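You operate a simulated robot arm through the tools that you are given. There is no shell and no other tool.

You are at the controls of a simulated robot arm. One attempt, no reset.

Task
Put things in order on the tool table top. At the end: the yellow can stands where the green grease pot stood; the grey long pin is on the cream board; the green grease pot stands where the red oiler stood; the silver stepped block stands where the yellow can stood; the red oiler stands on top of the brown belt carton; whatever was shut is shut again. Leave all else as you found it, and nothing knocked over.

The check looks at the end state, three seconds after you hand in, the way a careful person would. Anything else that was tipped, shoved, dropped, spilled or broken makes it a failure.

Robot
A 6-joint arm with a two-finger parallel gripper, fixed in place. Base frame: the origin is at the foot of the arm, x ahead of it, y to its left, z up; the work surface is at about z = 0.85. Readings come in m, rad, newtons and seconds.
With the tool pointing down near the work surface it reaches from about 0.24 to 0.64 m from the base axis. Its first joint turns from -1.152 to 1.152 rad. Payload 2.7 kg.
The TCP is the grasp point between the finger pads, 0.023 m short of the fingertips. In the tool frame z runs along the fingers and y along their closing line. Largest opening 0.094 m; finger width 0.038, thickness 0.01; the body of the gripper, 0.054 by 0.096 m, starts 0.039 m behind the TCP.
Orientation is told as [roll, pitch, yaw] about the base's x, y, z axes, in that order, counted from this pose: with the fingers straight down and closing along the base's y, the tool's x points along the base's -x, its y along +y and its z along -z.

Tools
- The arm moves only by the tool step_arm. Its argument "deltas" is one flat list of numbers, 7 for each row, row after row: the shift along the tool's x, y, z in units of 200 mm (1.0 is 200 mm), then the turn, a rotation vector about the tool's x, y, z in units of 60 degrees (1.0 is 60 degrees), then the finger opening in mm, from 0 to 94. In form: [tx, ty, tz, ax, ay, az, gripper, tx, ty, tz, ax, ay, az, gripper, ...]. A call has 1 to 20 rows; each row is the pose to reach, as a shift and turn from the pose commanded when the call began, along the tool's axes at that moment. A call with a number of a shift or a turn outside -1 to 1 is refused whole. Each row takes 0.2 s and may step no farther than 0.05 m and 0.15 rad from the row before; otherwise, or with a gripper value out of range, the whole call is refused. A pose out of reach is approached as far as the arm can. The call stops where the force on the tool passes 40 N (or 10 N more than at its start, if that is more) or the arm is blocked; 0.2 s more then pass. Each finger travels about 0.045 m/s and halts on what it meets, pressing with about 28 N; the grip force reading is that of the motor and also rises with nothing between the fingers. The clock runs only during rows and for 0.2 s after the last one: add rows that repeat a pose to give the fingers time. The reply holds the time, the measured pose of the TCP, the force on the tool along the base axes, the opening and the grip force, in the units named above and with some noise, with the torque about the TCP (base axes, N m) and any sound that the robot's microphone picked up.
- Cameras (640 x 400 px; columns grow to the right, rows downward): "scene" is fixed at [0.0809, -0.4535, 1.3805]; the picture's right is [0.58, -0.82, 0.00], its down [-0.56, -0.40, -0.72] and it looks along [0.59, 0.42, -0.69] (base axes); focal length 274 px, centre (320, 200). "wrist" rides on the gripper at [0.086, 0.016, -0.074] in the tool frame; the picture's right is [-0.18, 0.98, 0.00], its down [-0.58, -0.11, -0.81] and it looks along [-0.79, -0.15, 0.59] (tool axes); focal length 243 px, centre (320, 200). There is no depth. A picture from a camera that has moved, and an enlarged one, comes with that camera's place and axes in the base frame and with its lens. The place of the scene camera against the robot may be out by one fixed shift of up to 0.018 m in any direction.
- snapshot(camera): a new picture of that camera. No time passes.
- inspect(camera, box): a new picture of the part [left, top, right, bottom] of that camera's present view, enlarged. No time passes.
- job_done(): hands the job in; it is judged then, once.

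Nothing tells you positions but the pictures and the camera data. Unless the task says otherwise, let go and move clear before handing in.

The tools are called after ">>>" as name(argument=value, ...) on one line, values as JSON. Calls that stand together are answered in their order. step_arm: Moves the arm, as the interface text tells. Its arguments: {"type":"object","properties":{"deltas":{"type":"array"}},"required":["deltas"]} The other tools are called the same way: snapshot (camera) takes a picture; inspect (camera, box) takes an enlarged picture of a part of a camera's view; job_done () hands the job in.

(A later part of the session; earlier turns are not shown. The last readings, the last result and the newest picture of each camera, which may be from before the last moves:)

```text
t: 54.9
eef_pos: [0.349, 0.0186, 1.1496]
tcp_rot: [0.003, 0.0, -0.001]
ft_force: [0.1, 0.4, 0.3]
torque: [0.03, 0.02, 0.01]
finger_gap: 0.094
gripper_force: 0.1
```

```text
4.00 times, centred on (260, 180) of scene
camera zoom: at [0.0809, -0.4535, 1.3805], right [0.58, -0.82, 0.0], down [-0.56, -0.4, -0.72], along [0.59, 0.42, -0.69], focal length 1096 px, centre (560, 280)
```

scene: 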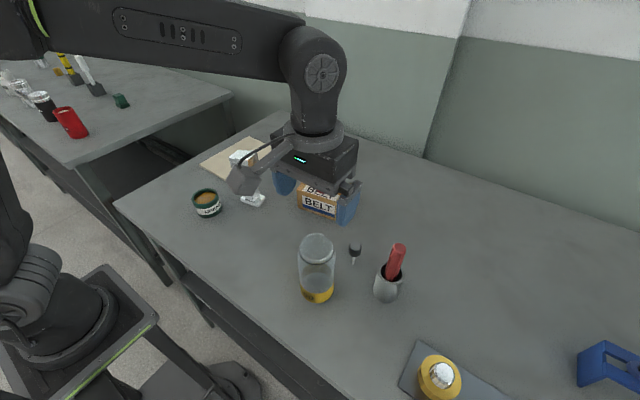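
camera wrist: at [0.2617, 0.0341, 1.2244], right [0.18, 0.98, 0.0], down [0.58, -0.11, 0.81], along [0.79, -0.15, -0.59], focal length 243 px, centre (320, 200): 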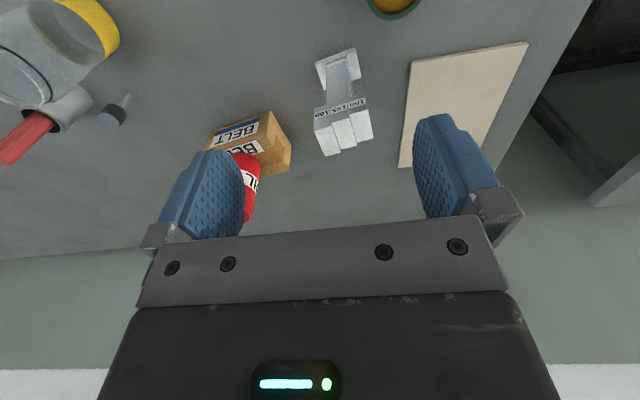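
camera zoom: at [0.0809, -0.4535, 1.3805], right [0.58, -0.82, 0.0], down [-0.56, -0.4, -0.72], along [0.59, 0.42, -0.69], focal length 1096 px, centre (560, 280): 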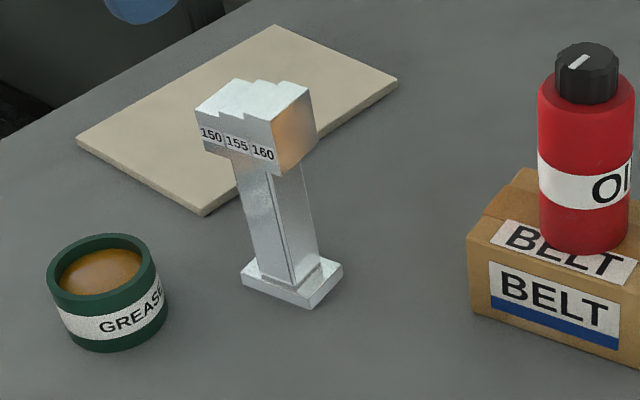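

The block is about 60 by 40 mm in plan, turned about +10°, centred near (0.4425, 0.0295), with its head between roughly z=0.967 and 1.01. I move above it with the gripper turned to match.

>>> step_arm(deltas=[-0.12, 0.014, 0, 0, 0, -0.06, 94, -0.24, 0.028, 0, 0, 0, -0.12, 94, -0.36, 0.042, 0.05, 0, 0, -0.173, 94, -0.4675, 0.0545, 0.15, 0, 0, -0.173, 94, -0.4675, 0.0545, 0.3, 0, 0, -0.173, 94, -0.4675, 0.0545, 0.3, 0, 0, -0.173, 94])

>>> snapshot(camera="wrist")

>>> inspect(camera="wrist", box=[220, 0, 440, 150])

>>> inspect(camera="scene", box=[180, 70, 320, 230])

```text
t: 56.2
eef_pos: [0.4427, 0.0295, 1.0936]
tcp_rot: [0.001, -0.001, 0.181]
ft_force: [0.3, -0.2, -0.8]
torque: [0.02, -0.02, 0.0]
finger_gap: 0.0938
gripper_force: 0.1
```

```text
taken
camera wrist: at [0.3543, 0.0292, 1.1667], right [0.0, 1.0, 0.0], down [0.59, 0.0, 0.81], along [0.81, 0.0, -0.59], focal length 243 px, centre (320, 200)
```

wrist: 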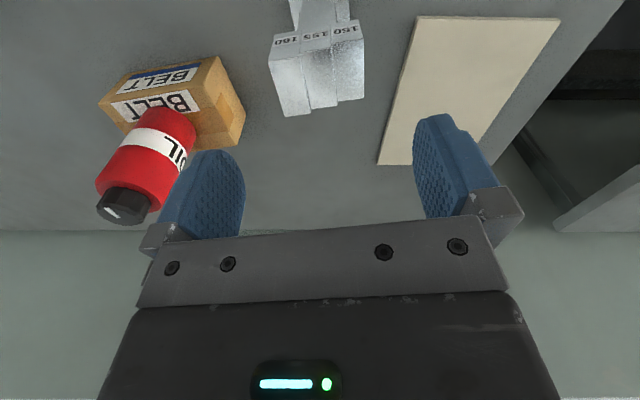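

```text
2.67 times, centred on (330, 75) of wrist
camera zoom: at [0.3543, 0.0292, 1.1667], right [0.0, 1.0, 0.0], down [0.59, 0.0, 0.81], along [0.81, 0.0, -0.59], focal length 647 px, centre (293, 533)
```

zoom: 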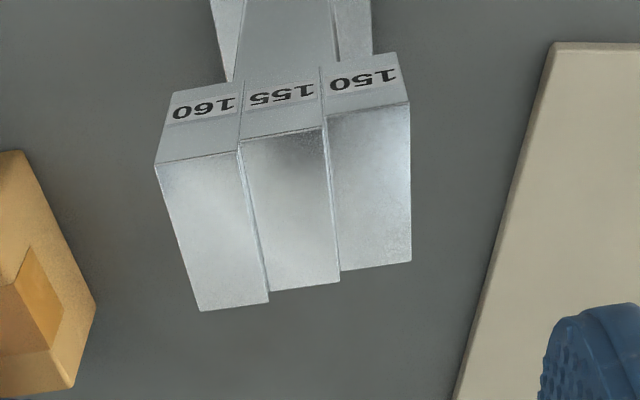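

```text
2.50 times, centred on (250, 150) of scene
camera zoom: at [0.0809, -0.4535, 1.3805], right [0.58, -0.82, 0.0], down [-0.56, -0.4, -0.72], along [0.59, 0.42, -0.69], focal length 685 px, centre (495, 325)
```

zoom: 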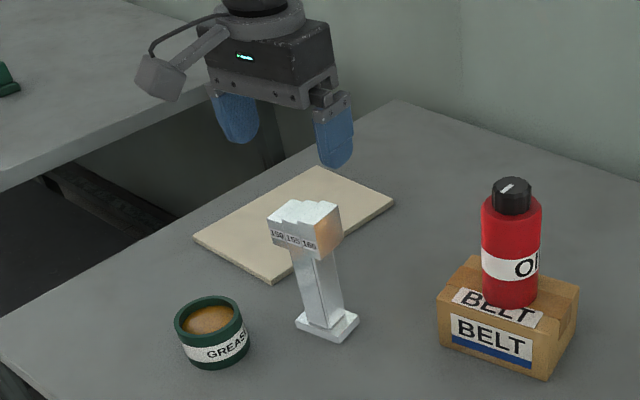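

The head centre refines to (0.4405, 0.0295) with a yaw of about 8.7°. I trim the yaw and go down alongside the head.

>>> step_arm(deltas=[0.01, 0, 0.1, 0, 0, 0.028, 94, 0.01, 0, 0.25, 0, 0, 0.028, 94, 0.01, 0, 0.4, 0, 0, 0.028, 94, 0.01, 0, 0.5, 0, 0, 0.028, 94, 0.01, 0, 0.55, 0, 0, 0.028, 94, 0.01, 0, 0.55, 0, 0, 0.028, 94])

>>> snapshot(camera="wrist")

>>> inspect(camera="scene", box=[180, 100, 320, 230])

```text
t: 57.6
eef_pos: [0.4403, 0.0286, 0.9819]
tcp_rot: [0.001, 0.001, 0.152]
ft_force: [0.6, -0.2, -0.2]
torque: [-0.01, 0.01, 0.0]
finger_gap: 0.0937
gripper_force: 0.1
```

```text
taken
camera wrist: at [0.3514, 0.0316, 1.0562], right [0.03, 1.0, 0.0], down [0.59, -0.02, 0.81], along [0.81, -0.03, -0.59], focal length 243 px, centre (320, 200)
```

wrist: 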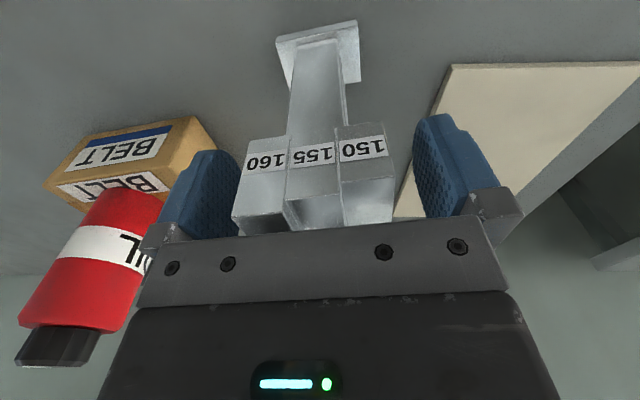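

```text
3.08 times, centred on (250, 165) of scene
camera zoom: at [0.0809, -0.4535, 1.3805], right [0.58, -0.82, 0.0], down [-0.56, -0.4, -0.72], along [0.59, 0.42, -0.69], focal length 843 px, centre (535, 308)
```

zoom: 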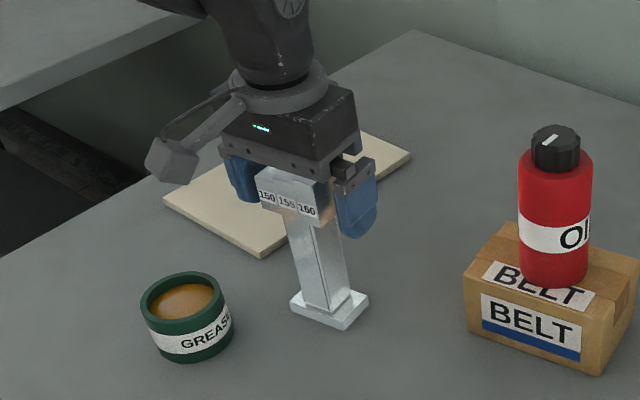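

The head lies between the open fingers with room on both sides. I close and then do a test lift.

>>> step_arm(deltas=[0, 0, 0, 0, 0, 0, 80, 0, 0, 0, 0, 0, 0, 70, 0, 0, 0, 0, 0, 0, 62, 0, 0, 0, 0, 0, 0, 54, 0, 0, 0, 0, 0, 0, 52, 0, 0, 0, 0, 0, 0, 52])

>>> inspect(camera="scene", box=[180, 100, 320, 230])

>>> step_arm(deltas=[0, 0, -0.02, 0, 0, 0, 52, 0, 0, -0.05, 0, 0, 0, 52, 0, 0, -0.1, 0, 0, 0, 52, 0, 0, -0.15, 0, 0, 0, 52, 0, 0, -0.15, 0, 0, 0, 52])

>>> snapshot(camera="wrist")

>>> inspect(camera="scene", box=[180, 100, 320, 230])

```text
t: 59.0
eef_pos: [0.4404, 0.0291, 0.9824]
tcp_rot: [0.001, 0.0, 0.153]
ft_force: [-0.9, 0.7, 0.5]
torque: [0.08, 0.02, 0.0]
finger_gap: 0.06
gripper_force: 28.4
```

```text
3.08 times, centred on (250, 165) of scene
camera zoom: at [0.0808, -0.4534, 1.3806], right [0.58, -0.82, 0.0], down [-0.56, -0.4, -0.72], along [0.59, 0.42, -0.69], focal length 843 px, centre (535, 308)
```

zoom: 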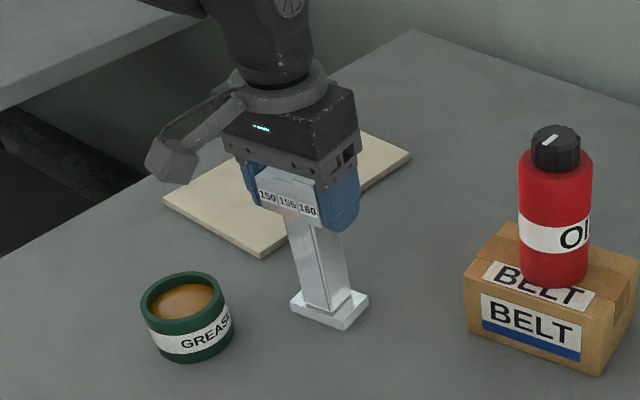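

```text
t: 60.2
eef_pos: [0.4397, 0.0293, 1.0103]
tcp_rot: [0.002, 0.0, 0.152]
ft_force: [-0.1, 0.2, -2.5]
torque: [-0.02, -0.03, -0.01]
finger_gap: 0.0597
gripper_force: 28.0
```

```text
taken
camera wrist: at [0.352, 0.0322, 1.0859], right [0.03, 1.0, 0.0], down [0.59, -0.02, 0.81], along [0.81, -0.03, -0.59], focal length 243 px, centre (320, 200)
```

wrist: 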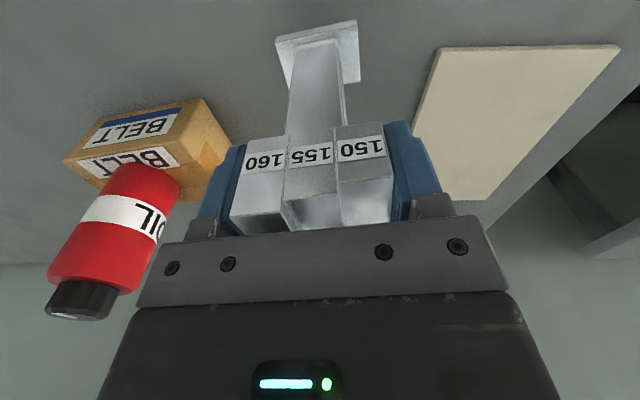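

```text
3.08 times, centred on (250, 165) of scene
camera zoom: at [0.0809, -0.4535, 1.3805], right [0.58, -0.82, 0.0], down [-0.56, -0.4, -0.72], along [0.59, 0.42, -0.69], focal length 843 px, centre (535, 308)
```

zoom: 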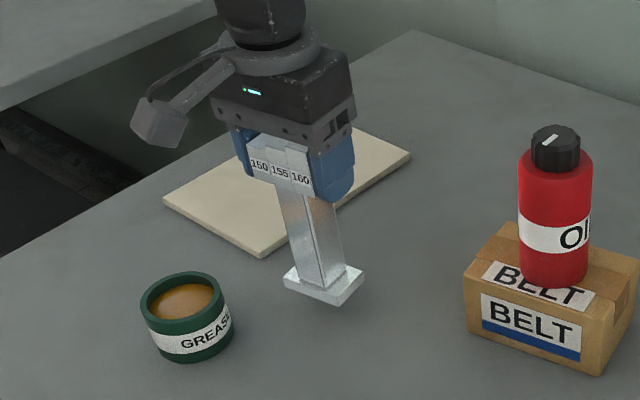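

The block is held squarely at 60 mm. I carry it to the can's old spot, (0.362, -0.090), keeping its yaw.

>>> step_arm(deltas=[0.04, -0.04, -0.05, 0, 0, 0, 52, 0.13, -0.14, -0.08, 0, 0, 0, 52, 0.22, -0.24, -0.08, 0, 0, 0, 52, 0.31, -0.34, -0.08, 0, 0, 0, 52, 0.4, -0.44, -0.08, 0, 0, 0, 52, 0.4843, -0.5293, -0.08, 0, 0, 0, 52, 0.4843, -0.5293, -0.08, 0, 0, 0, 52])

>>> inspect(camera="scene", box=[190, 110, 330, 260])

>>> snapshot(camera="wrist")

```text
t: 61.9
eef_pos: [0.3564, -0.0865, 1.0276]
tcp_rot: [0.001, 0.0, 0.155]
ft_force: [-0.4, -0.7, -2.5]
torque: [-0.02, 0.0, -0.02]
finger_gap: 0.0601
gripper_force: 27.9
```

```text
2.67 times, centred on (260, 185) of scene
camera zoom: at [0.0809, -0.4535, 1.3805], right [0.58, -0.82, 0.0], down [-0.56, -0.4, -0.72], along [0.59, 0.42, -0.69], focal length 731 px, centre (480, 240)
```

zoom: 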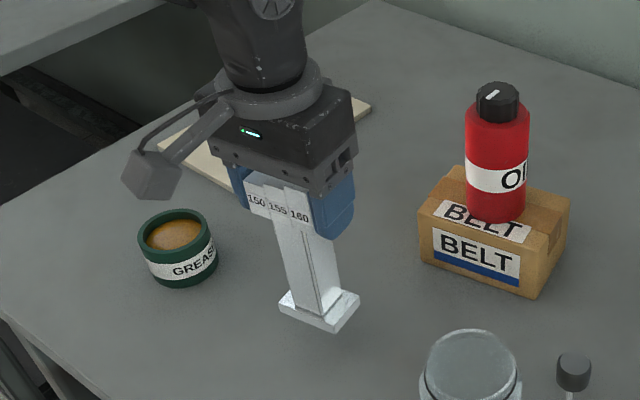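

```text
taken
camera wrist: at [0.2683, -0.0853, 1.1018], right [0.03, 1.0, 0.0], down [0.59, -0.02, 0.81], along [0.81, -0.02, -0.59], focal length 243 px, centre (320, 200)
```

wrist: 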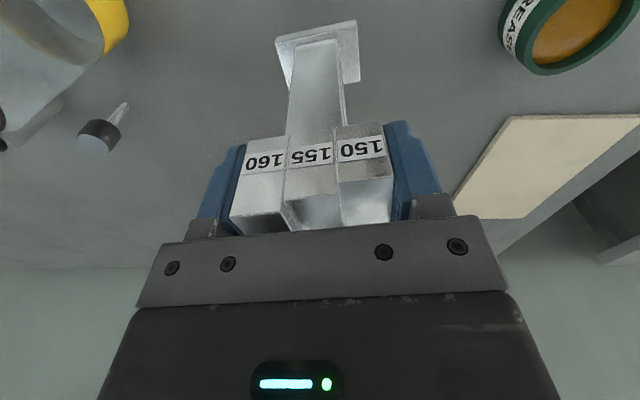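

I trim the position by a few millimetres and lower to just above the table.

>>> step_arm(deltas=[-0.015, -0.018, 0.05, 0, 0, 0, 52, -0.015, -0.018, 0.12, 0, 0, 0, 52, -0.015, -0.018, 0.18, 0, 0, 0, 52, -0.015, -0.018, 0.195, 0, 0, 0, 52, -0.015, -0.018, 0.195, 0, 0, 0, 52])

>>> inspect(camera="scene", box=[225, 140, 295, 255])

```text
t: 63.0
eef_pos: [0.3614, -0.0938, 0.9889]
tcp_rot: [0.002, 0.0, 0.153]
ft_force: [-0.5, 0.7, -3.3]
torque: [-0.03, 0.02, -0.01]
finger_gap: 0.0601
gripper_force: 28.9
```

```text
3.48 times, centred on (260, 198) of scene
camera zoom: at [0.0809, -0.4535, 1.3805], right [0.58, -0.82, 0.0], down [-0.56, -0.4, -0.72], along [0.59, 0.42, -0.69], focal length 953 px, centre (529, 209)
```

zoom: 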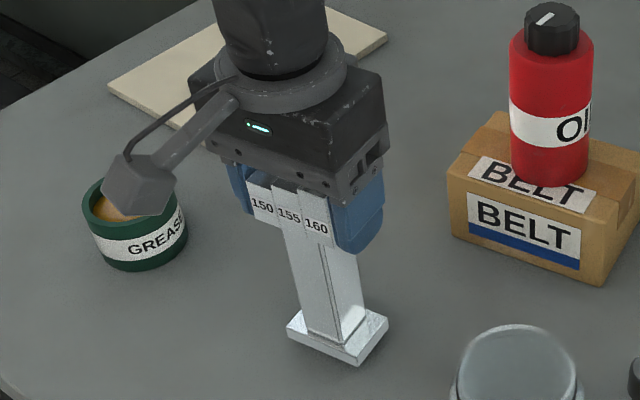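

>>> inspect(camera="scene", box=[240, 205, 290, 240])

```text
11.43 times, centred on (265, 222) of scene
camera zoom: at [0.0809, -0.4535, 1.3805], right [0.58, -0.82, 0.0], down [-0.56, -0.4, -0.72], along [0.59, 0.42, -0.69], focal length 3131 px, centre (949, -57)
```

zoom: 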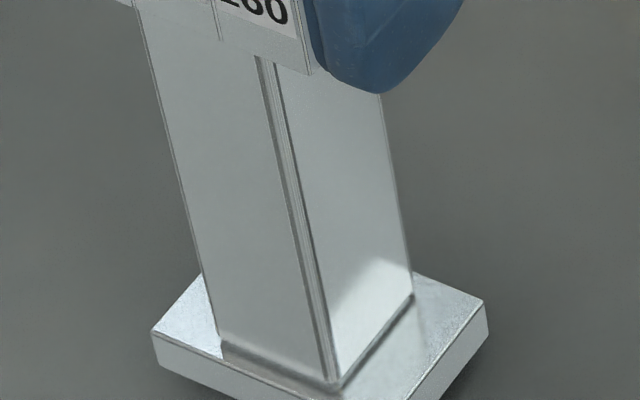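

The block's base would land about 5 mm too far toward -y of the can's old centre, so I shift it back and lower in 1 mm steps.

>>> step_arm(deltas=[0, 0.024, 0, 0, 0, 0, 52, 0, 0.024, 0.01, 0, 0, 0, 52, 0, 0.024, 0.02, 0, 0, 0, 52, 0, 0.024, 0.028, 0, 0, 0, 52, 0, 0.024, 0.028, 0, 0, 0, 52])

>>> inspect(camera="scene", box=[240, 205, 290, 240])

```text
t: 64.2
eef_pos: [0.3633, -0.0881, 0.9818]
tcp_rot: [0.002, 0.003, 0.151]
ft_force: [-0.4, -0.3, -3.4]
torque: [-0.01, 0.0, -0.01]
finger_gap: 0.0598
gripper_force: 28.3
```

```text
11.43 times, centred on (265, 222) of scene
camera zoom: at [0.0809, -0.4535, 1.3805], right [0.58, -0.82, 0.0], down [-0.56, -0.4, -0.72], along [0.59, 0.42, -0.69], focal length 3131 px, centre (949, -57)
```

zoom: 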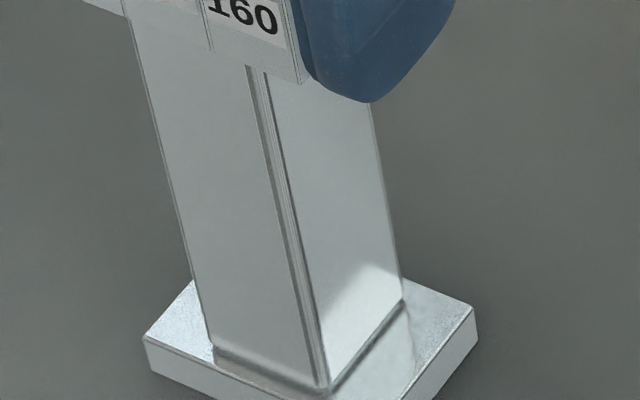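

>>> step_arm(deltas=[0, 0, 0.005, 0, 0, 0, 52, 0, 0, 0.005, 0, 0, 0, 52])

```text
t: 64.8
eef_pos: [0.3631, -0.0894, 0.9817]
tcp_rot: [0.002, 0.0, 0.151]
ft_force: [-4.6, 2.9, 11.1]
torque: [-0.06, 0.56, -0.13]
finger_gap: 0.0598
gripper_force: 28.0
```

It has made contact at about 14 N above the hanging load. I release gradually.

>>> step_arm(deltas=[0, 0, -0.003, 0, 0, 0, 52, 0, 0, -0.003, 0, 0, 0, 62, 0, 0, -0.003, 0, 0, 0, 68, 0, 0, -0.003, 0, 0, 0, 78, 0, 0, -0.003, 0, 0, 0, 90, 0, 0, -0.003, 0, 0, 0, 94, 0, 0, -0.003, 0, 0, 0, 94])

>>> inspect(camera="scene", box=[190, 110, 330, 260])

>>> snapshot(camera="wrist")

```text
t: 66.5
eef_pos: [0.3624, -0.0888, 0.9831]
tcp_rot: [0.003, 0.0, 0.152]
ft_force: [0.1, -0.3, 0.7]
torque: [-0.02, 0.04, 0.02]
finger_gap: 0.0942
gripper_force: 0.1
```

```text
2.67 times, centred on (260, 185) of scene
camera zoom: at [0.0809, -0.4535, 1.3805], right [0.58, -0.82, 0.0], down [-0.56, -0.4, -0.72], along [0.59, 0.42, -0.69], focal length 731 px, centre (480, 240)
```

zoom: 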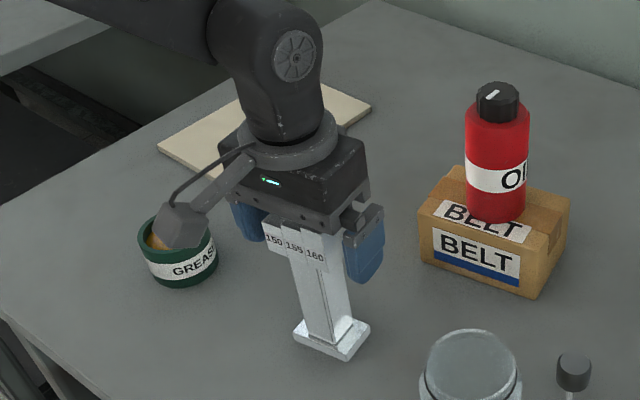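

```text
taken
camera wrist: at [0.2739, -0.086, 1.0567], right [0.03, 1.0, 0.0], down [0.59, -0.02, 0.81], along [0.81, -0.03, -0.59], focal length 243 px, centre (320, 200)
```

wrist: 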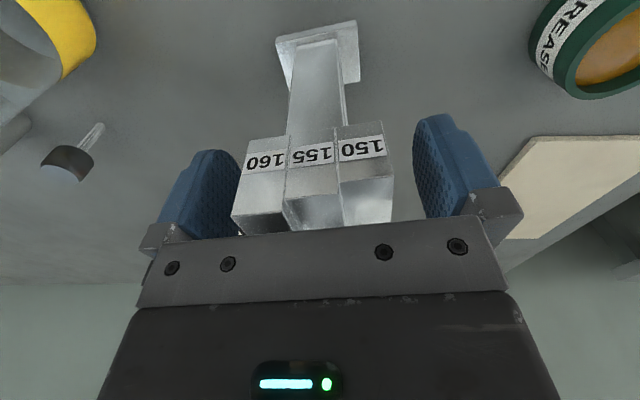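

The block stands in the can's old place. I rise, turn back to yaw 0 and head for a close look at the pin near (0.418, -0.310).

>>> step_arm(deltas=[0, 0, -0.1, 0, 0, 0, 94, 0, 0, -0.25, 0, 0, 0, 94, 0, 0, -0.45, 0, 0, 0, 94, 0, 0, -0.65, 0, 0, 0, 94, 0, 0, -0.8, 0, 0, 0.05, 94, 0, 0, -0.8, 0, 0, 0.1, 94, 0, 0, -0.8, 0, 0, 0.145, 94])

>>> snapshot(camera="scene")

>>> snapshot(camera="wrist")

```text
t: 68.0
eef_pos: [0.3629, -0.0883, 1.1409]
tcp_rot: [0.002, 0.002, 0.0]
ft_force: [-0.7, -0.1, -0.3]
torque: [0.0, -0.01, -0.01]
finger_gap: 0.0939
gripper_force: 0.0
```

```text
taken
```

scene: 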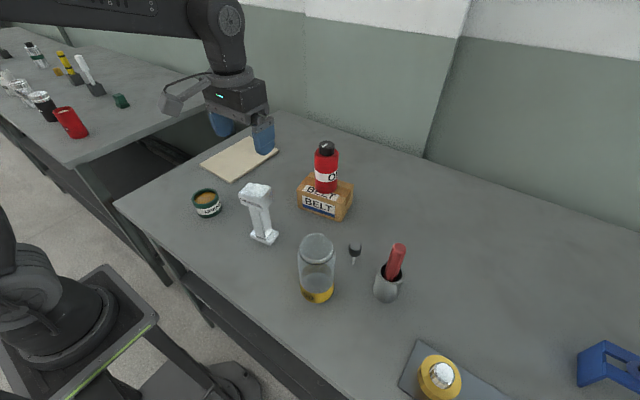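

```text
taken
camera wrist: at [0.2764, -0.0736, 1.2159], right [0.18, 0.98, 0.0], down [0.58, -0.11, 0.81], along [0.79, -0.15, -0.59], focal length 243 px, centre (320, 200)
```

wrist: 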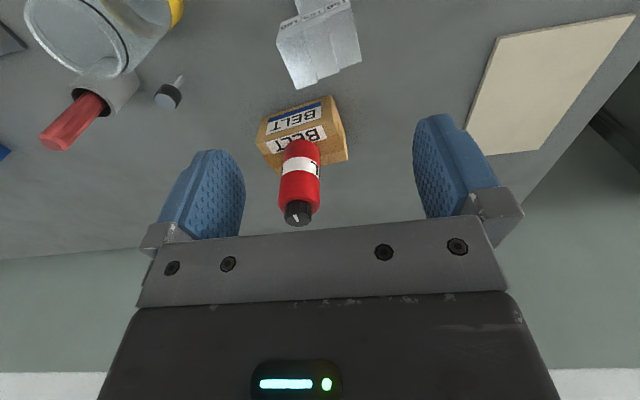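

All four moved things stand well. The wrist camera would hit the can if I grasped the pin at yaw 0, so I turn the gripper to about -90°, which puts the camera on the +y side, and look at the pin from there.

>>> step_arm(deltas=[-0.046, -0.1, 0, 0, 0, 0.1333, 94, -0.092, -0.2, 0, 0, 0, 0.2667, 94, -0.138, -0.3, 0, 0, 0, 0.4, 94, -0.184, -0.4, 0, 0, 0, 0.5333, 94, -0.23, -0.5, 0, 0, 0, 0.6667, 94, -0.275, -0.6, 0, 0, 0, 0.8, 94])

>>> step_arm(deltas=[-0.07, -0.06, 0, 0, 0, 0.12, 94, -0.14, -0.12, 0, 0, 0, 0.24, 94, -0.21, -0.18, 0, 0, 0, 0.36, 94, -0.28, -0.24, 0.05, 0, 0, 0.48, 94, -0.34, -0.3, 0.15, 0, 0, 0.6, 94, -0.375, -0.338, 0.25, 0, 0, 0.7, 94, -0.375, -0.338, 0.3, 0, 0, 0.7, 94, -0.375, -0.338, 0.3, 0, 0, 0.7, 94])

>>> snapshot(camera="wrist")

>>> inspect(camera="wrist", box=[260, 0, 400, 110])

>>> snapshot(camera="scene")

```text
t: 69.5
eef_pos: [0.4184, -0.2089, 1.1396]
tcp_rot: [0.001, 0.002, -0.839]
ft_force: [-0.6, -0.3, 0.0]
torque: [0.01, -0.03, -0.01]
finger_gap: 0.0939
gripper_force: 0.1
```

```text
t: 71.2
eef_pos: [0.4191, -0.3106, 1.0812]
tcp_rot: [-0.002, 0.003, -1.571]
ft_force: [0.4, 0.2, 0.2]
torque: [-0.02, 0.02, -0.02]
finger_gap: 0.0942
gripper_force: 0.1
```

```text
taken
camera wrist: at [0.4349, -0.2242, 1.1562], right [0.98, -0.18, 0.0], down [-0.11, -0.58, 0.81], along [-0.15, -0.79, -0.59], focal length 243 px, centre (320, 200)
```

wrist: 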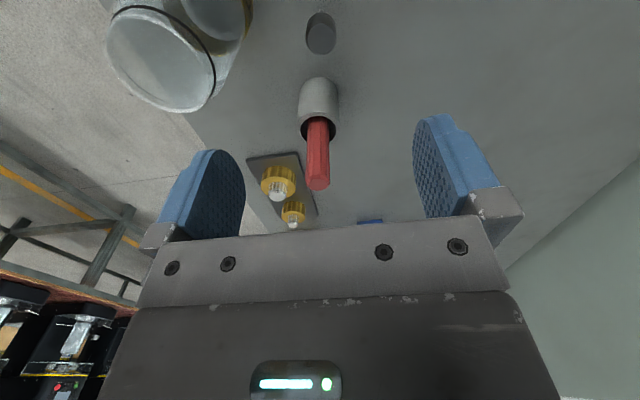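

```text
3.64 times, centred on (330, 55) of wrist
camera zoom: at [0.4349, -0.2242, 1.1562], right [0.98, -0.18, 0.0], down [-0.11, -0.58, 0.81], along [-0.15, -0.79, -0.59], focal length 882 px, centre (284, 727)
```

zoom: 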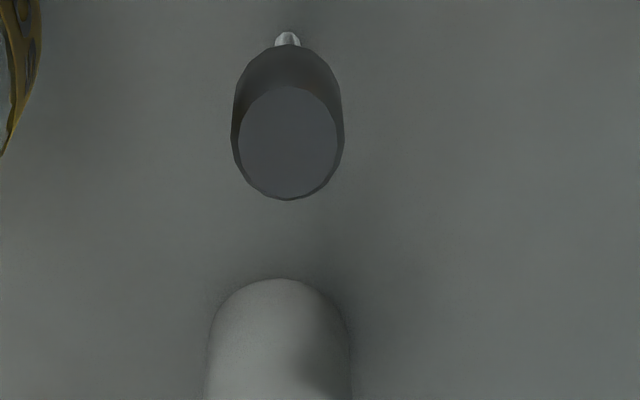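

```text
taken
```

scene: 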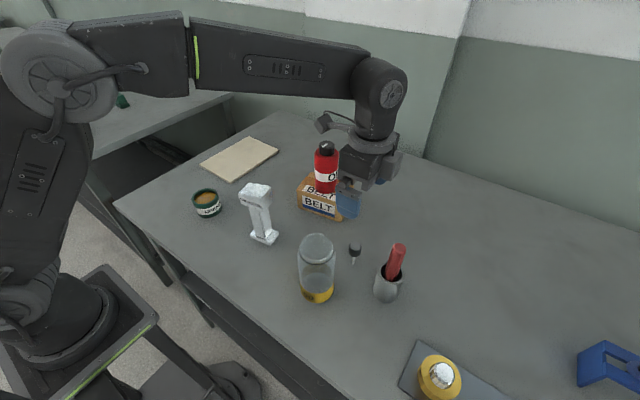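

The pin head is directly below the TCP at (0.420, -0.311). I narrow the opening to 55 mm and go down part way with clearance to the can and the cup, then check.

>>> step_arm(deltas=[0, 0, 0, 0, 0, 0, 75, 0, 0, 0.1, 0, 0, 0, 60, 0, 0, 0.2, 0, 0, 0, 55, 0, 0, 0.35, 0, 0, 0, 55, 0, 0, 0.5, 0, 0, 0, 55, 0, 0, 0.6, 0, 0, 0, 55, 0, 0, 0.6, 0, 0, 0, 55])

>>> snapshot(camera="wrist")

>>> inspect(camera="scene", box=[280, 190, 430, 310])

```text
t: 72.8
eef_pos: [0.4163, -0.3053, 0.9629]
tcp_rot: [-0.002, 0.002, -1.571]
ft_force: [0.8, -0.5, 0.2]
torque: [0.01, 0.0, 0.0]
finger_gap: 0.0551
gripper_force: 0.1
```

```text
taken
camera wrist: at [0.4319, -0.2202, 1.0367], right [0.98, -0.18, 0.0], down [-0.11, -0.58, 0.81], along [-0.15, -0.79, -0.59], focal length 243 px, centre (320, 200)
```

wrist: 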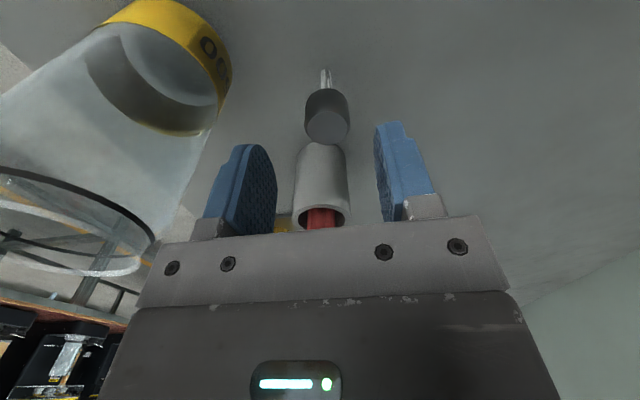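

```text
3.33 times, centred on (355, 250) of scene
camera zoom: at [0.0809, -0.4535, 1.3805], right [0.58, -0.82, 0.0], down [-0.56, -0.4, -0.72], along [0.59, 0.42, -0.69], focal length 913 px, centre (203, 33)
```

zoom: 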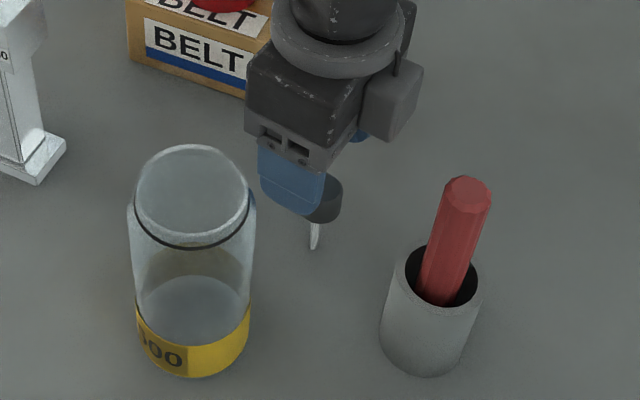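

>>> inspect(camera="wrist", box=[260, 50, 400, 160])

```text
3.64 times, centred on (330, 105) of wrist
camera zoom: at [0.4319, -0.2202, 1.0367], right [0.98, -0.18, 0.0], down [-0.11, -0.58, 0.81], along [-0.15, -0.79, -0.59], focal length 882 px, centre (284, 546)
```

zoom: 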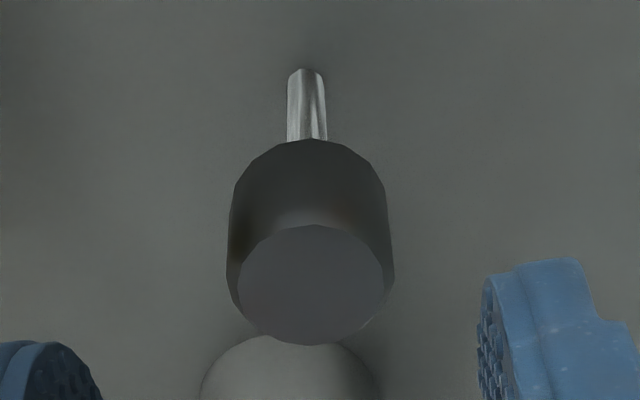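

The pin is at (0.420, -0.311) and vertical, and its head spans z=0.896 to 0.918. I correct about 6 mm and go down to grip the head.

>>> step_arm(deltas=[-0.0285, 0.0185, 0.05, 0, 0, 0, 55, -0.0285, 0.0185, 0.12, 0, 0, 0, 55, -0.0285, 0.0185, 0.2, 0, 0, 0, 55, -0.0285, 0.0185, 0.275, 0, 0, 0, 55, -0.0285, 0.0185, 0.275, 0, 0, 0, 55])

>>> snapshot(camera="wrist")

>>> inspect(camera="scene", box=[280, 190, 430, 310])

```text
t: 74.0
eef_pos: [0.4223, -0.3127, 0.9053]
tcp_rot: [-0.003, 0.001, -1.57]
ft_force: [0.3, -0.8, 0.4]
torque: [0.03, 0.01, 0.0]
finger_gap: 0.0555
gripper_force: 0.1
```

```text
taken
camera wrist: at [0.4376, -0.2273, 0.9796], right [0.98, -0.18, 0.0], down [-0.11, -0.58, 0.81], along [-0.15, -0.79, -0.59], focal length 243 px, centre (320, 200)
```

wrist: 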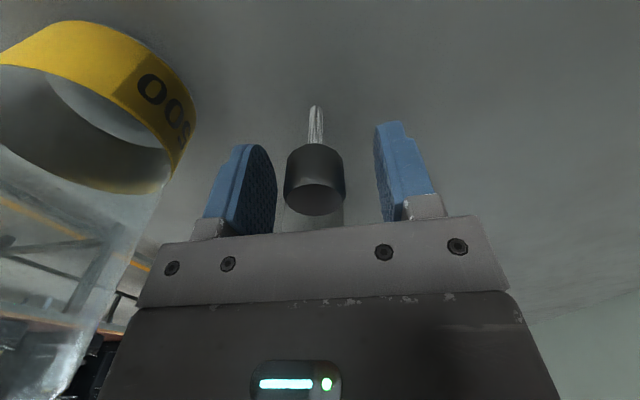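

```text
3.33 times, centred on (355, 250) of scene
camera zoom: at [0.0809, -0.4535, 1.3805], right [0.58, -0.82, 0.0], down [-0.56, -0.4, -0.72], along [0.59, 0.42, -0.69], focal length 913 px, centre (203, 33)
```

zoom: 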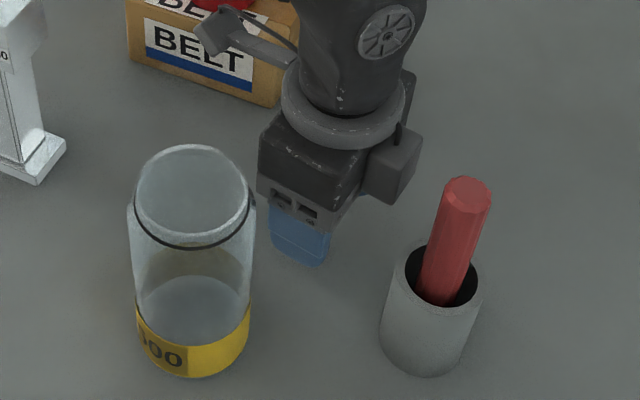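

The pin head sits between the pads, so I close on it.

>>> step_arm(deltas=[0, 0, 0, 0, 0, 0, 45, 0, 0, 0, 0, 0, 0, 35, 0, 0, 0, 0, 0, 0, 27, 0, 0, 0, 0, 0, 0, 20, 0, 0, 0, 0, 0, 0, 18, 0, 0, 0, 0, 0, 0, 18])

>>> snapshot(camera="wrist")

```text
t: 75.5
eef_pos: [0.4216, -0.3143, 0.9047]
tcp_rot: [-0.001, 0.001, -1.57]
ft_force: [-0.5, 0.6, 0.6]
torque: [0.02, -0.02, 0.02]
finger_gap: 0.027
gripper_force: 28.4
```

```text
taken
camera wrist: at [0.4376, -0.2273, 0.98], right [0.98, -0.18, 0.0], down [-0.11, -0.58, 0.81], along [-0.15, -0.79, -0.59], focal length 243 px, centre (320, 200)
```

wrist: 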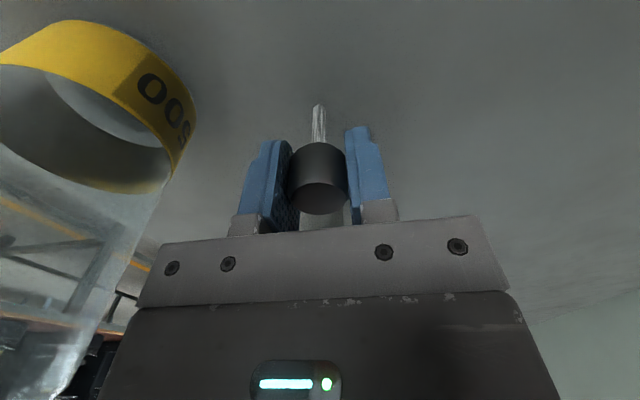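

The head is held at 27 mm. I lift slowly and watch the force, in case the shank sits in something.

>>> step_arm(deltas=[0, 0, -0.01, 0, 0, 0, 18, 0, 0, -0.02, 0, 0, 0, 18, 0, 0, -0.035, 0, 0, 0, 18, 0, 0, -0.05, 0, 0, 0, 18, 0, 0, -0.05, 0, 0, 0, 18])

>>> snapshot(camera="wrist")

>>> inspect(camera="scene", box=[310, 210, 400, 280])

```text
t: 76.7
eef_pos: [0.4213, -0.3144, 0.9179]
tcp_rot: [-0.002, 0.001, -1.572]
ft_force: [0.2, -0.7, -1.2]
torque: [0.0, 0.01, 0.02]
finger_gap: 0.0275
gripper_force: 27.8
```

```text
taken
camera wrist: at [0.4363, -0.2279, 0.9917], right [0.98, -0.18, 0.0], down [-0.11, -0.58, 0.81], along [-0.15, -0.79, -0.59], focal length 243 px, centre (320, 200)
```

wrist: 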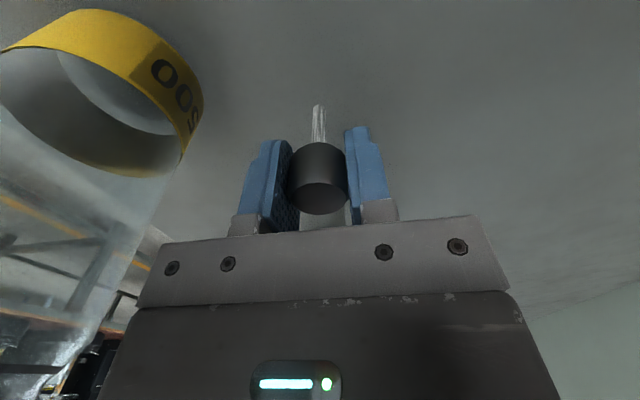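

```text
5.71 times, centred on (355, 245) of scene
camera zoom: at [0.0809, -0.4535, 1.3805], right [0.58, -0.82, 0.0], down [-0.56, -0.4, -0.72], along [0.59, 0.42, -0.69], focal length 1566 px, centre (120, -57)
```

zoom: 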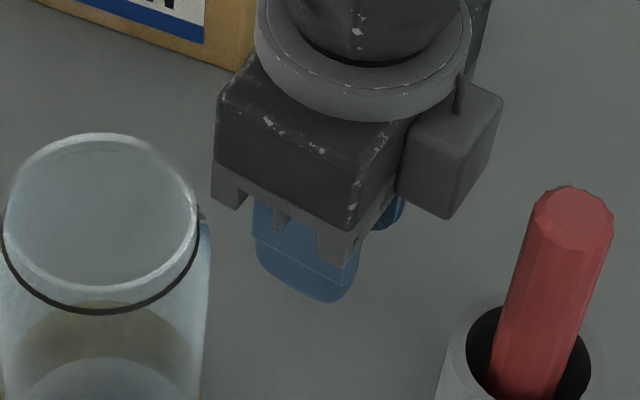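

The pin came up freely, and its tip was resting on the table surface. I raise it high, checking it in the air and looking at the spot it left.

>>> step_arm(deltas=[0, 0, -0.15, 0, 0, 0, 18, 0, 0, -0.35, 0, 0, 0, 18, 0, 0, -0.55, 0, 0, 0, 18, 0, 0, -0.75, 0, 0, 0, 18, 0, 0, -0.95, 0, 0, 0, 18, 0, 0, -1.0, 0, 0, 0, 18])

>>> inspect(camera="scene", box=[320, 150, 400, 220])

>>> inspect(camera="scene", box=[320, 230, 390, 290])

>>> inspect(camera="wrist", box=[260, 80, 380, 180])

```text
t: 78.0
eef_pos: [0.4224, -0.3133, 1.1163]
tcp_rot: [-0.003, 0.001, -1.571]
ft_force: [0.6, 0.6, 0.0]
torque: [-0.01, 0.04, 0.01]
finger_gap: 0.027
gripper_force: 27.7
```

```text
5.71 times, centred on (360, 185) of scene
camera zoom: at [0.0809, -0.4535, 1.3805], right [0.58, -0.82, 0.0], down [-0.56, -0.4, -0.72], along [0.59, 0.42, -0.69], focal length 1566 px, centre (91, 286)
```

zoom: 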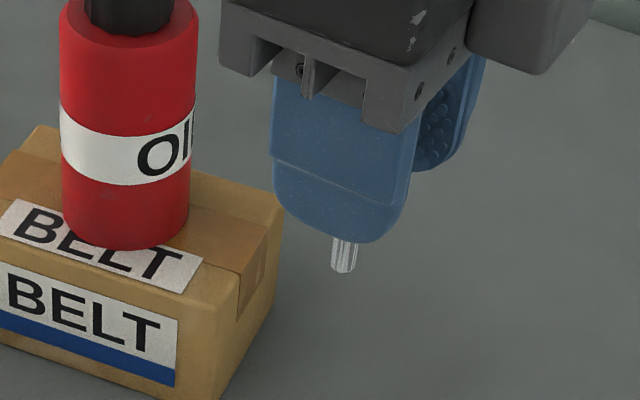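

```text
6.67 times, centred on (355, 260) of scene
camera zoom: at [0.0809, -0.4535, 1.3805], right [0.58, -0.82, 0.0], down [-0.56, -0.4, -0.72], along [0.59, 0.42, -0.69], focal length 1827 px, centre (87, -200)
```

zoom: 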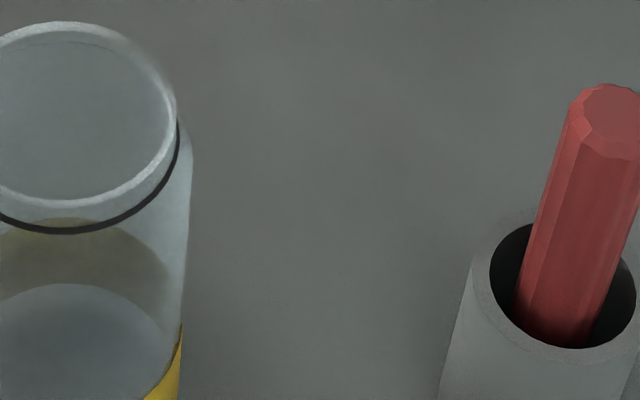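

```text
4.00 times, centred on (320, 130) of wrist
camera zoom: at [0.438, -0.2282, 1.1897], right [0.98, -0.18, 0.0], down [-0.11, -0.58, 0.81], along [-0.15, -0.79, -0.59], focal length 970 px, centre (320, 480)
```

zoom: 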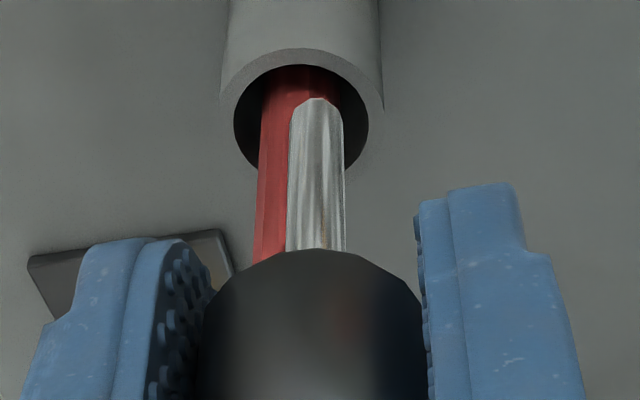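

The tip is a flat end and there is no hole in the table, so the pin simply stood there. I carry it high over to the board, which spans about x 0.447 to 0.665 and y 0.127 to 0.278, and turn back to yaw 0 on the way.

>>> step_arm(deltas=[0, 0, -0.15, 0, 0, 0, 18, 0, 0, -0.3, 0, 0, 0, 18, 0.2, 0, -0.3, 0, 0, -0.12, 18, 0.4, 0, -0.3, 0, 0, -0.24, 18, 0.6, 0, -0.3, 0, 0, -0.36, 18, 0.8, 0, -0.3, 0, 0, -0.48, 18, 1.0, 0, -0.3, 0, 0, -0.6, 18, 1.0, 0, -0.3, 0, 0, -0.72, 18])

>>> step_arm(deltas=[0.068, 0.14, 0, 0, 0, -0.111, 18, 0.137, 0.28, 0, 0, 0, -0.222, 18, 0.205, 0.42, 0, 0, 0, -0.334, 18, 0.274, 0.56, 0, 0, 0, -0.446, 18, 0.342, 0.7, 0, 0, 0, -0.557, 18, 0.411, 0.84, 0, 0, 0, -0.668, 18, 0.48, 0.986, 0, 0, 0, -0.78, 18, 0.48, 0.986, 0, 0, 0, -0.78, 18])

>>> snapshot(camera="wrist")

>>> snapshot(camera="scene")

```text
t: 79.8
eef_pos: [0.4209, -0.1167, 1.1777]
tcp_rot: [0.001, 0.003, -0.814]
ft_force: [1.0, -0.3, 1.3]
torque: [-0.03, -0.01, -0.02]
finger_gap: 0.0272
gripper_force: 28.5
```

```text
t: 81.7
eef_pos: [0.502, 0.091, 1.1781]
tcp_rot: [0.002, 0.002, 0.002]
ft_force: [0.2, -0.7, -1.2]
torque: [0.01, 0.01, 0.01]
finger_gap: 0.0272
gripper_force: 27.9
```

```text
taken
camera wrist: at [0.4145, 0.1066, 1.2531], right [0.18, 0.98, 0.0], down [0.58, -0.11, 0.81], along [0.79, -0.15, -0.59], focal length 243 px, centre (320, 200)
```

wrist: 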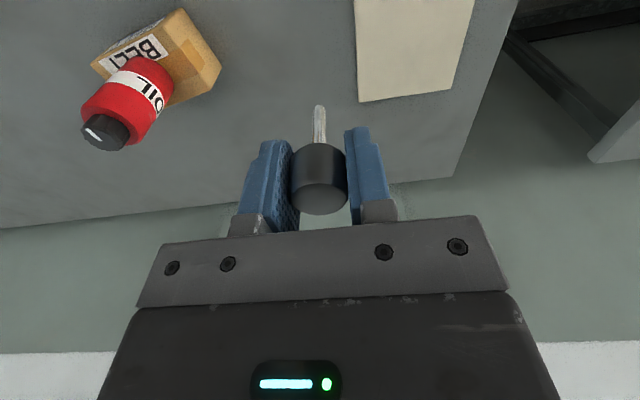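

```text
taken
```

scene: 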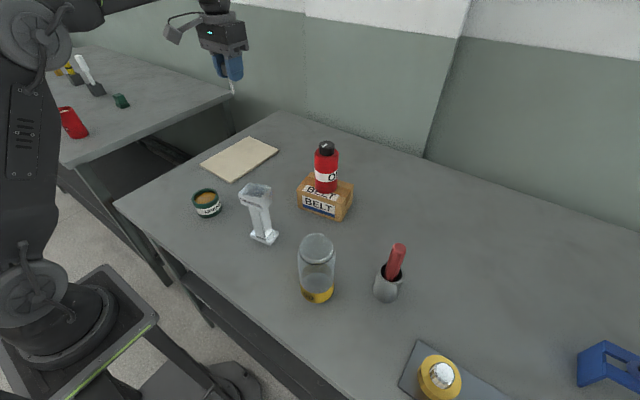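

I shift over the board at (0.54, 0.20) and lower in stages.

>>> step_arm(deltas=[-0.06, 0.18, 0, 0, 0, 0, 18, -0.12, 0.36, 0, 0, 0, 0, 18, -0.19, 0.545, 0, 0, 0, 0, 18, -0.19, 0.545, 0.2, 0, 0, 0, 18, -0.19, 0.545, 0.4, 0, 0, 0, 18, -0.19, 0.545, 0.6, 0, 0, 0, 18, -0.19, 0.545, 0.8, 0, 0, 0, 18, -0.19, 0.545, 0.9, 0, 0, 0, 18, -0.19, 0.545, 0.9, 0, 0, 0, 18])

>>> snapshot(camera="wrist")

>>> inspect(camera="scene", box=[170, 60, 310, 200])

```text
t: 83.7
eef_pos: [0.5384, 0.1964, 0.9969]
tcp_rot: [0.001, -0.001, -0.001]
ft_force: [0.0, -0.2, -0.2]
torque: [0.0, -0.06, 0.02]
finger_gap: 0.0272
gripper_force: 27.7
out of reach, approached as far as the arm can: row 3
```

```text
taken
camera wrist: at [0.4506, 0.2127, 1.0719], right [0.18, 0.98, 0.0], down [0.58, -0.11, 0.81], along [0.79, -0.15, -0.59], focal length 243 px, centre (320, 200)
```

wrist: 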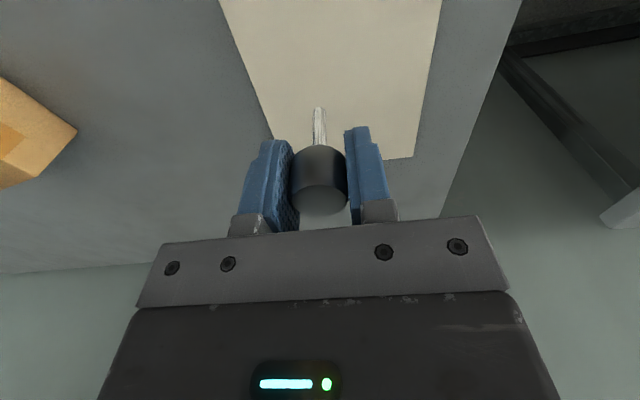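

```text
2.86 times, centred on (240, 130) of scene
camera zoom: at [0.0809, -0.4535, 1.3805], right [0.58, -0.82, 0.0], down [-0.56, -0.4, -0.72], along [0.59, 0.42, -0.69], focal length 783 px, centre (549, 400)
```

zoom: 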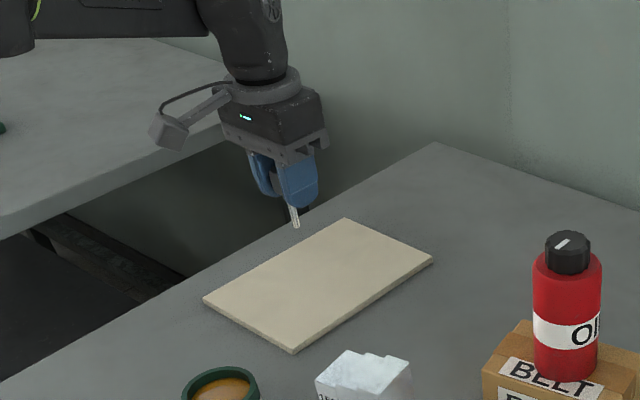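

It is directly over the board now. I continue to just above its surface.

>>> step_arm(deltas=[0, 0, 0.1, 0, 0, 0, 18, 0, 0, 0.2, 0, 0, 0, 18, 0, 0, 0.3, 0, 0, 0, 18, 0, 0, 0.345, 0, 0, 0, 18, 0, 0, 0.345, 0, 0, 0, 18])

>>> snapshot(camera="wrist")

>>> inspect(camera="scene", box=[190, 90, 290, 190])

```text
t: 84.8
eef_pos: [0.5391, 0.1978, 0.9309]
tcp_rot: [0.002, 0.0, -0.001]
ft_force: [0.6, 0.2, 0.0]
torque: [-0.04, -0.01, -0.02]
finger_gap: 0.027
gripper_force: 27.7
```

```text
taken
camera wrist: at [0.4516, 0.2137, 1.0044], right [0.18, 0.98, 0.0], down [0.58, -0.11, 0.81], along [0.79, -0.15, -0.59], focal length 243 px, centre (320, 200)
```

wrist: 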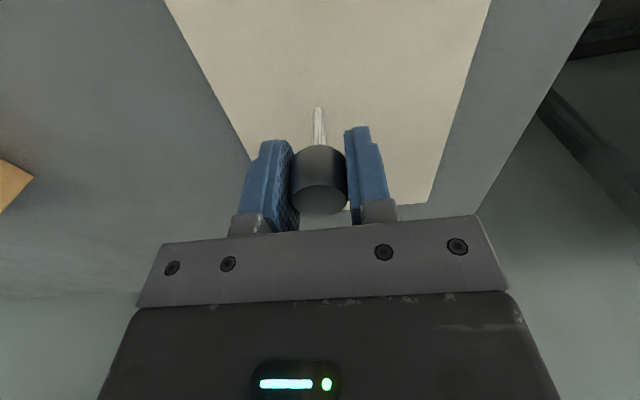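

```text
4.00 times, centred on (240, 140) of scene
camera zoom: at [0.0809, -0.4535, 1.3805], right [0.58, -0.82, 0.0], down [-0.56, -0.4, -0.72], along [0.59, 0.42, -0.69], focal length 1096 px, centre (640, 440)
```

zoom: 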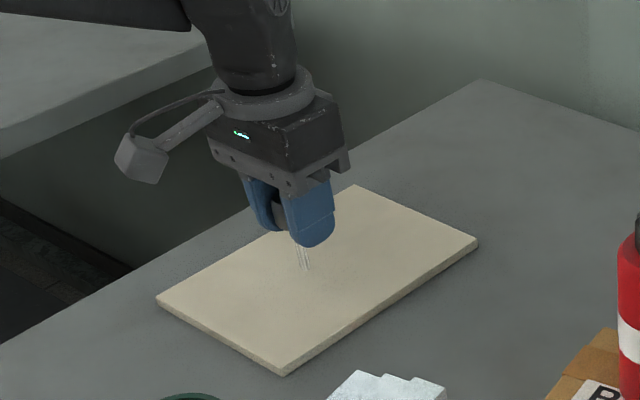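

>>> step_arm(deltas=[0, 0, 0.01, 0, 0, 0, 18, 0, 0, 0.02, 0, 0, 0, 18, 0, 0, 0.03, 0, 0, 0, 18, 0, 0, 0.04, 0, 0, 0, 18, 0, 0, 0.04, 0, 0, 0, 18])

>>> inspect(camera="scene", box=[220, 120, 270, 170])

```text
t: 86.0
eef_pos: [0.5379, 0.1988, 0.9212]
tcp_rot: [0.001, 0.001, -0.001]
ft_force: [0.1, 0.1, -0.7]
torque: [0.0, -0.01, 0.0]
finger_gap: 0.0271
gripper_force: 28.2
```

```text
8.00 times, centred on (245, 145) of scene
camera zoom: at [0.0809, -0.4535, 1.3805], right [0.58, -0.82, 0.0], down [-0.56, -0.4, -0.72], along [0.59, 0.42, -0.69], focal length 2192 px, centre (920, 640)
```

zoom: 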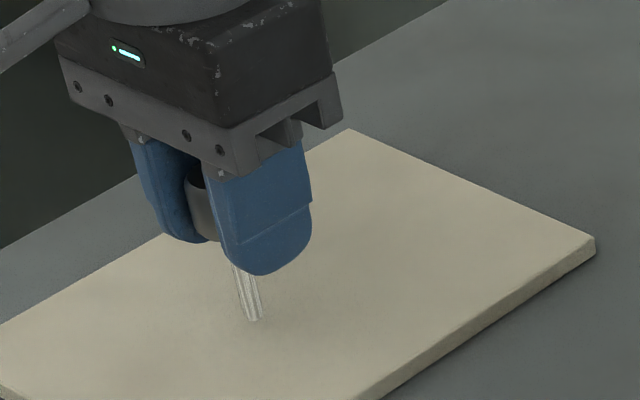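

>>> step_arm(deltas=[0, 0, 0.005, 0, 0, 0, 18, 0, 0, 0.01, 0, 0, 0, 18, 0, 0, 0.01, 0, 0, 0, 18])

>>> step_arm(deltas=[0, 0, 0.005, 0, 0, 0, 18, 0, 0, 0.01, 0, 0, 0, 18, 0, 0, 0.01, 0, 0, 0, 18])

```text
t: 86.8
eef_pos: [0.5377, 0.1998, 0.9181]
tcp_rot: [0.001, 0.001, -0.001]
ft_force: [0.2, 0.0, -0.5]
torque: [0.02, 0.03, -0.05]
finger_gap: 0.0272
gripper_force: 28.2
```

```text
t: 87.7
eef_pos: [0.5378, 0.2009, 0.9164]
tcp_rot: [0.001, -0.001, -0.001]
ft_force: [0.1, 0.3, 0.4]
torque: [0.01, -0.02, 0.01]
finger_gap: 0.0275
gripper_force: 28.0
```

>>> step_arm(deltas=[0, 0, 0.005, 0, 0, 0, 18, 0, 0, 0.005, 0, 0, 0, 18])

>>> inspect(camera="scene", box=[220, 120, 270, 170])

```text
t: 88.2
eef_pos: [0.538, 0.1996, 0.915]
tcp_rot: [0.003, 0.001, -0.002]
ft_force: [0.7, 0.4, -0.1]
torque: [0.0, 0.01, 0.03]
finger_gap: 0.0271
gripper_force: 27.9
```

```text
8.00 times, centred on (245, 145) of scene
camera zoom: at [0.0809, -0.4535, 1.3805], right [0.58, -0.82, 0.0], down [-0.56, -0.4, -0.72], along [0.59, 0.42, -0.69], focal length 2192 px, centre (920, 640)
```

zoom: 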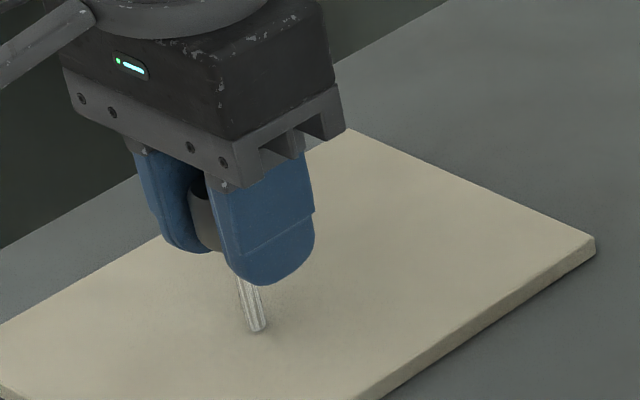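

>>> step_arm(deltas=[0, 0, 0.005, 0, 0, 0, 18, 0, 0, 0.005, 0, 0, 0, 18])

>>> step_arm(deltas=[0, 0, 0.005, 0, 0, 0, 18, 0, 0, 0.005, 0, 0, 0, 18])

```text
t: 88.8
eef_pos: [0.5384, 0.1989, 0.9139]
tcp_rot: [0.002, -0.001, 0.0]
ft_force: [0.7, 0.1, 6.7]
torque: [0.02, 0.01, 0.04]
finger_gap: 0.0272
gripper_force: 28.0
```

```text
t: 89.5
eef_pos: [0.5389, 0.2002, 0.915]
tcp_rot: [0.003, 0.0, 0.0]
ft_force: [-2.0, -0.3, 14.1]
torque: [-0.05, 0.08, 0.02]
finger_gap: 0.027
gripper_force: 28.1
```

It is touching the board at 14 N. I back off about 1 mm to leave only light contact, then open slowly so the pin stays upright as it was before.

>>> step_arm(deltas=[0, 0, -0.005, 0, 0, 0, 18, 0, 0, -0.005, 0, 0, 0, 18, 0, 0, -0.005, 0, 0, 0, 18])

```text
t: 90.2
eef_pos: [0.5376, 0.1982, 0.9155]
tcp_rot: [0.003, 0.002, 0.0]
ft_force: [4.0, 2.1, 8.5]
torque: [0.04, -0.17, -0.01]
finger_gap: 0.0271
gripper_force: 28.3
```

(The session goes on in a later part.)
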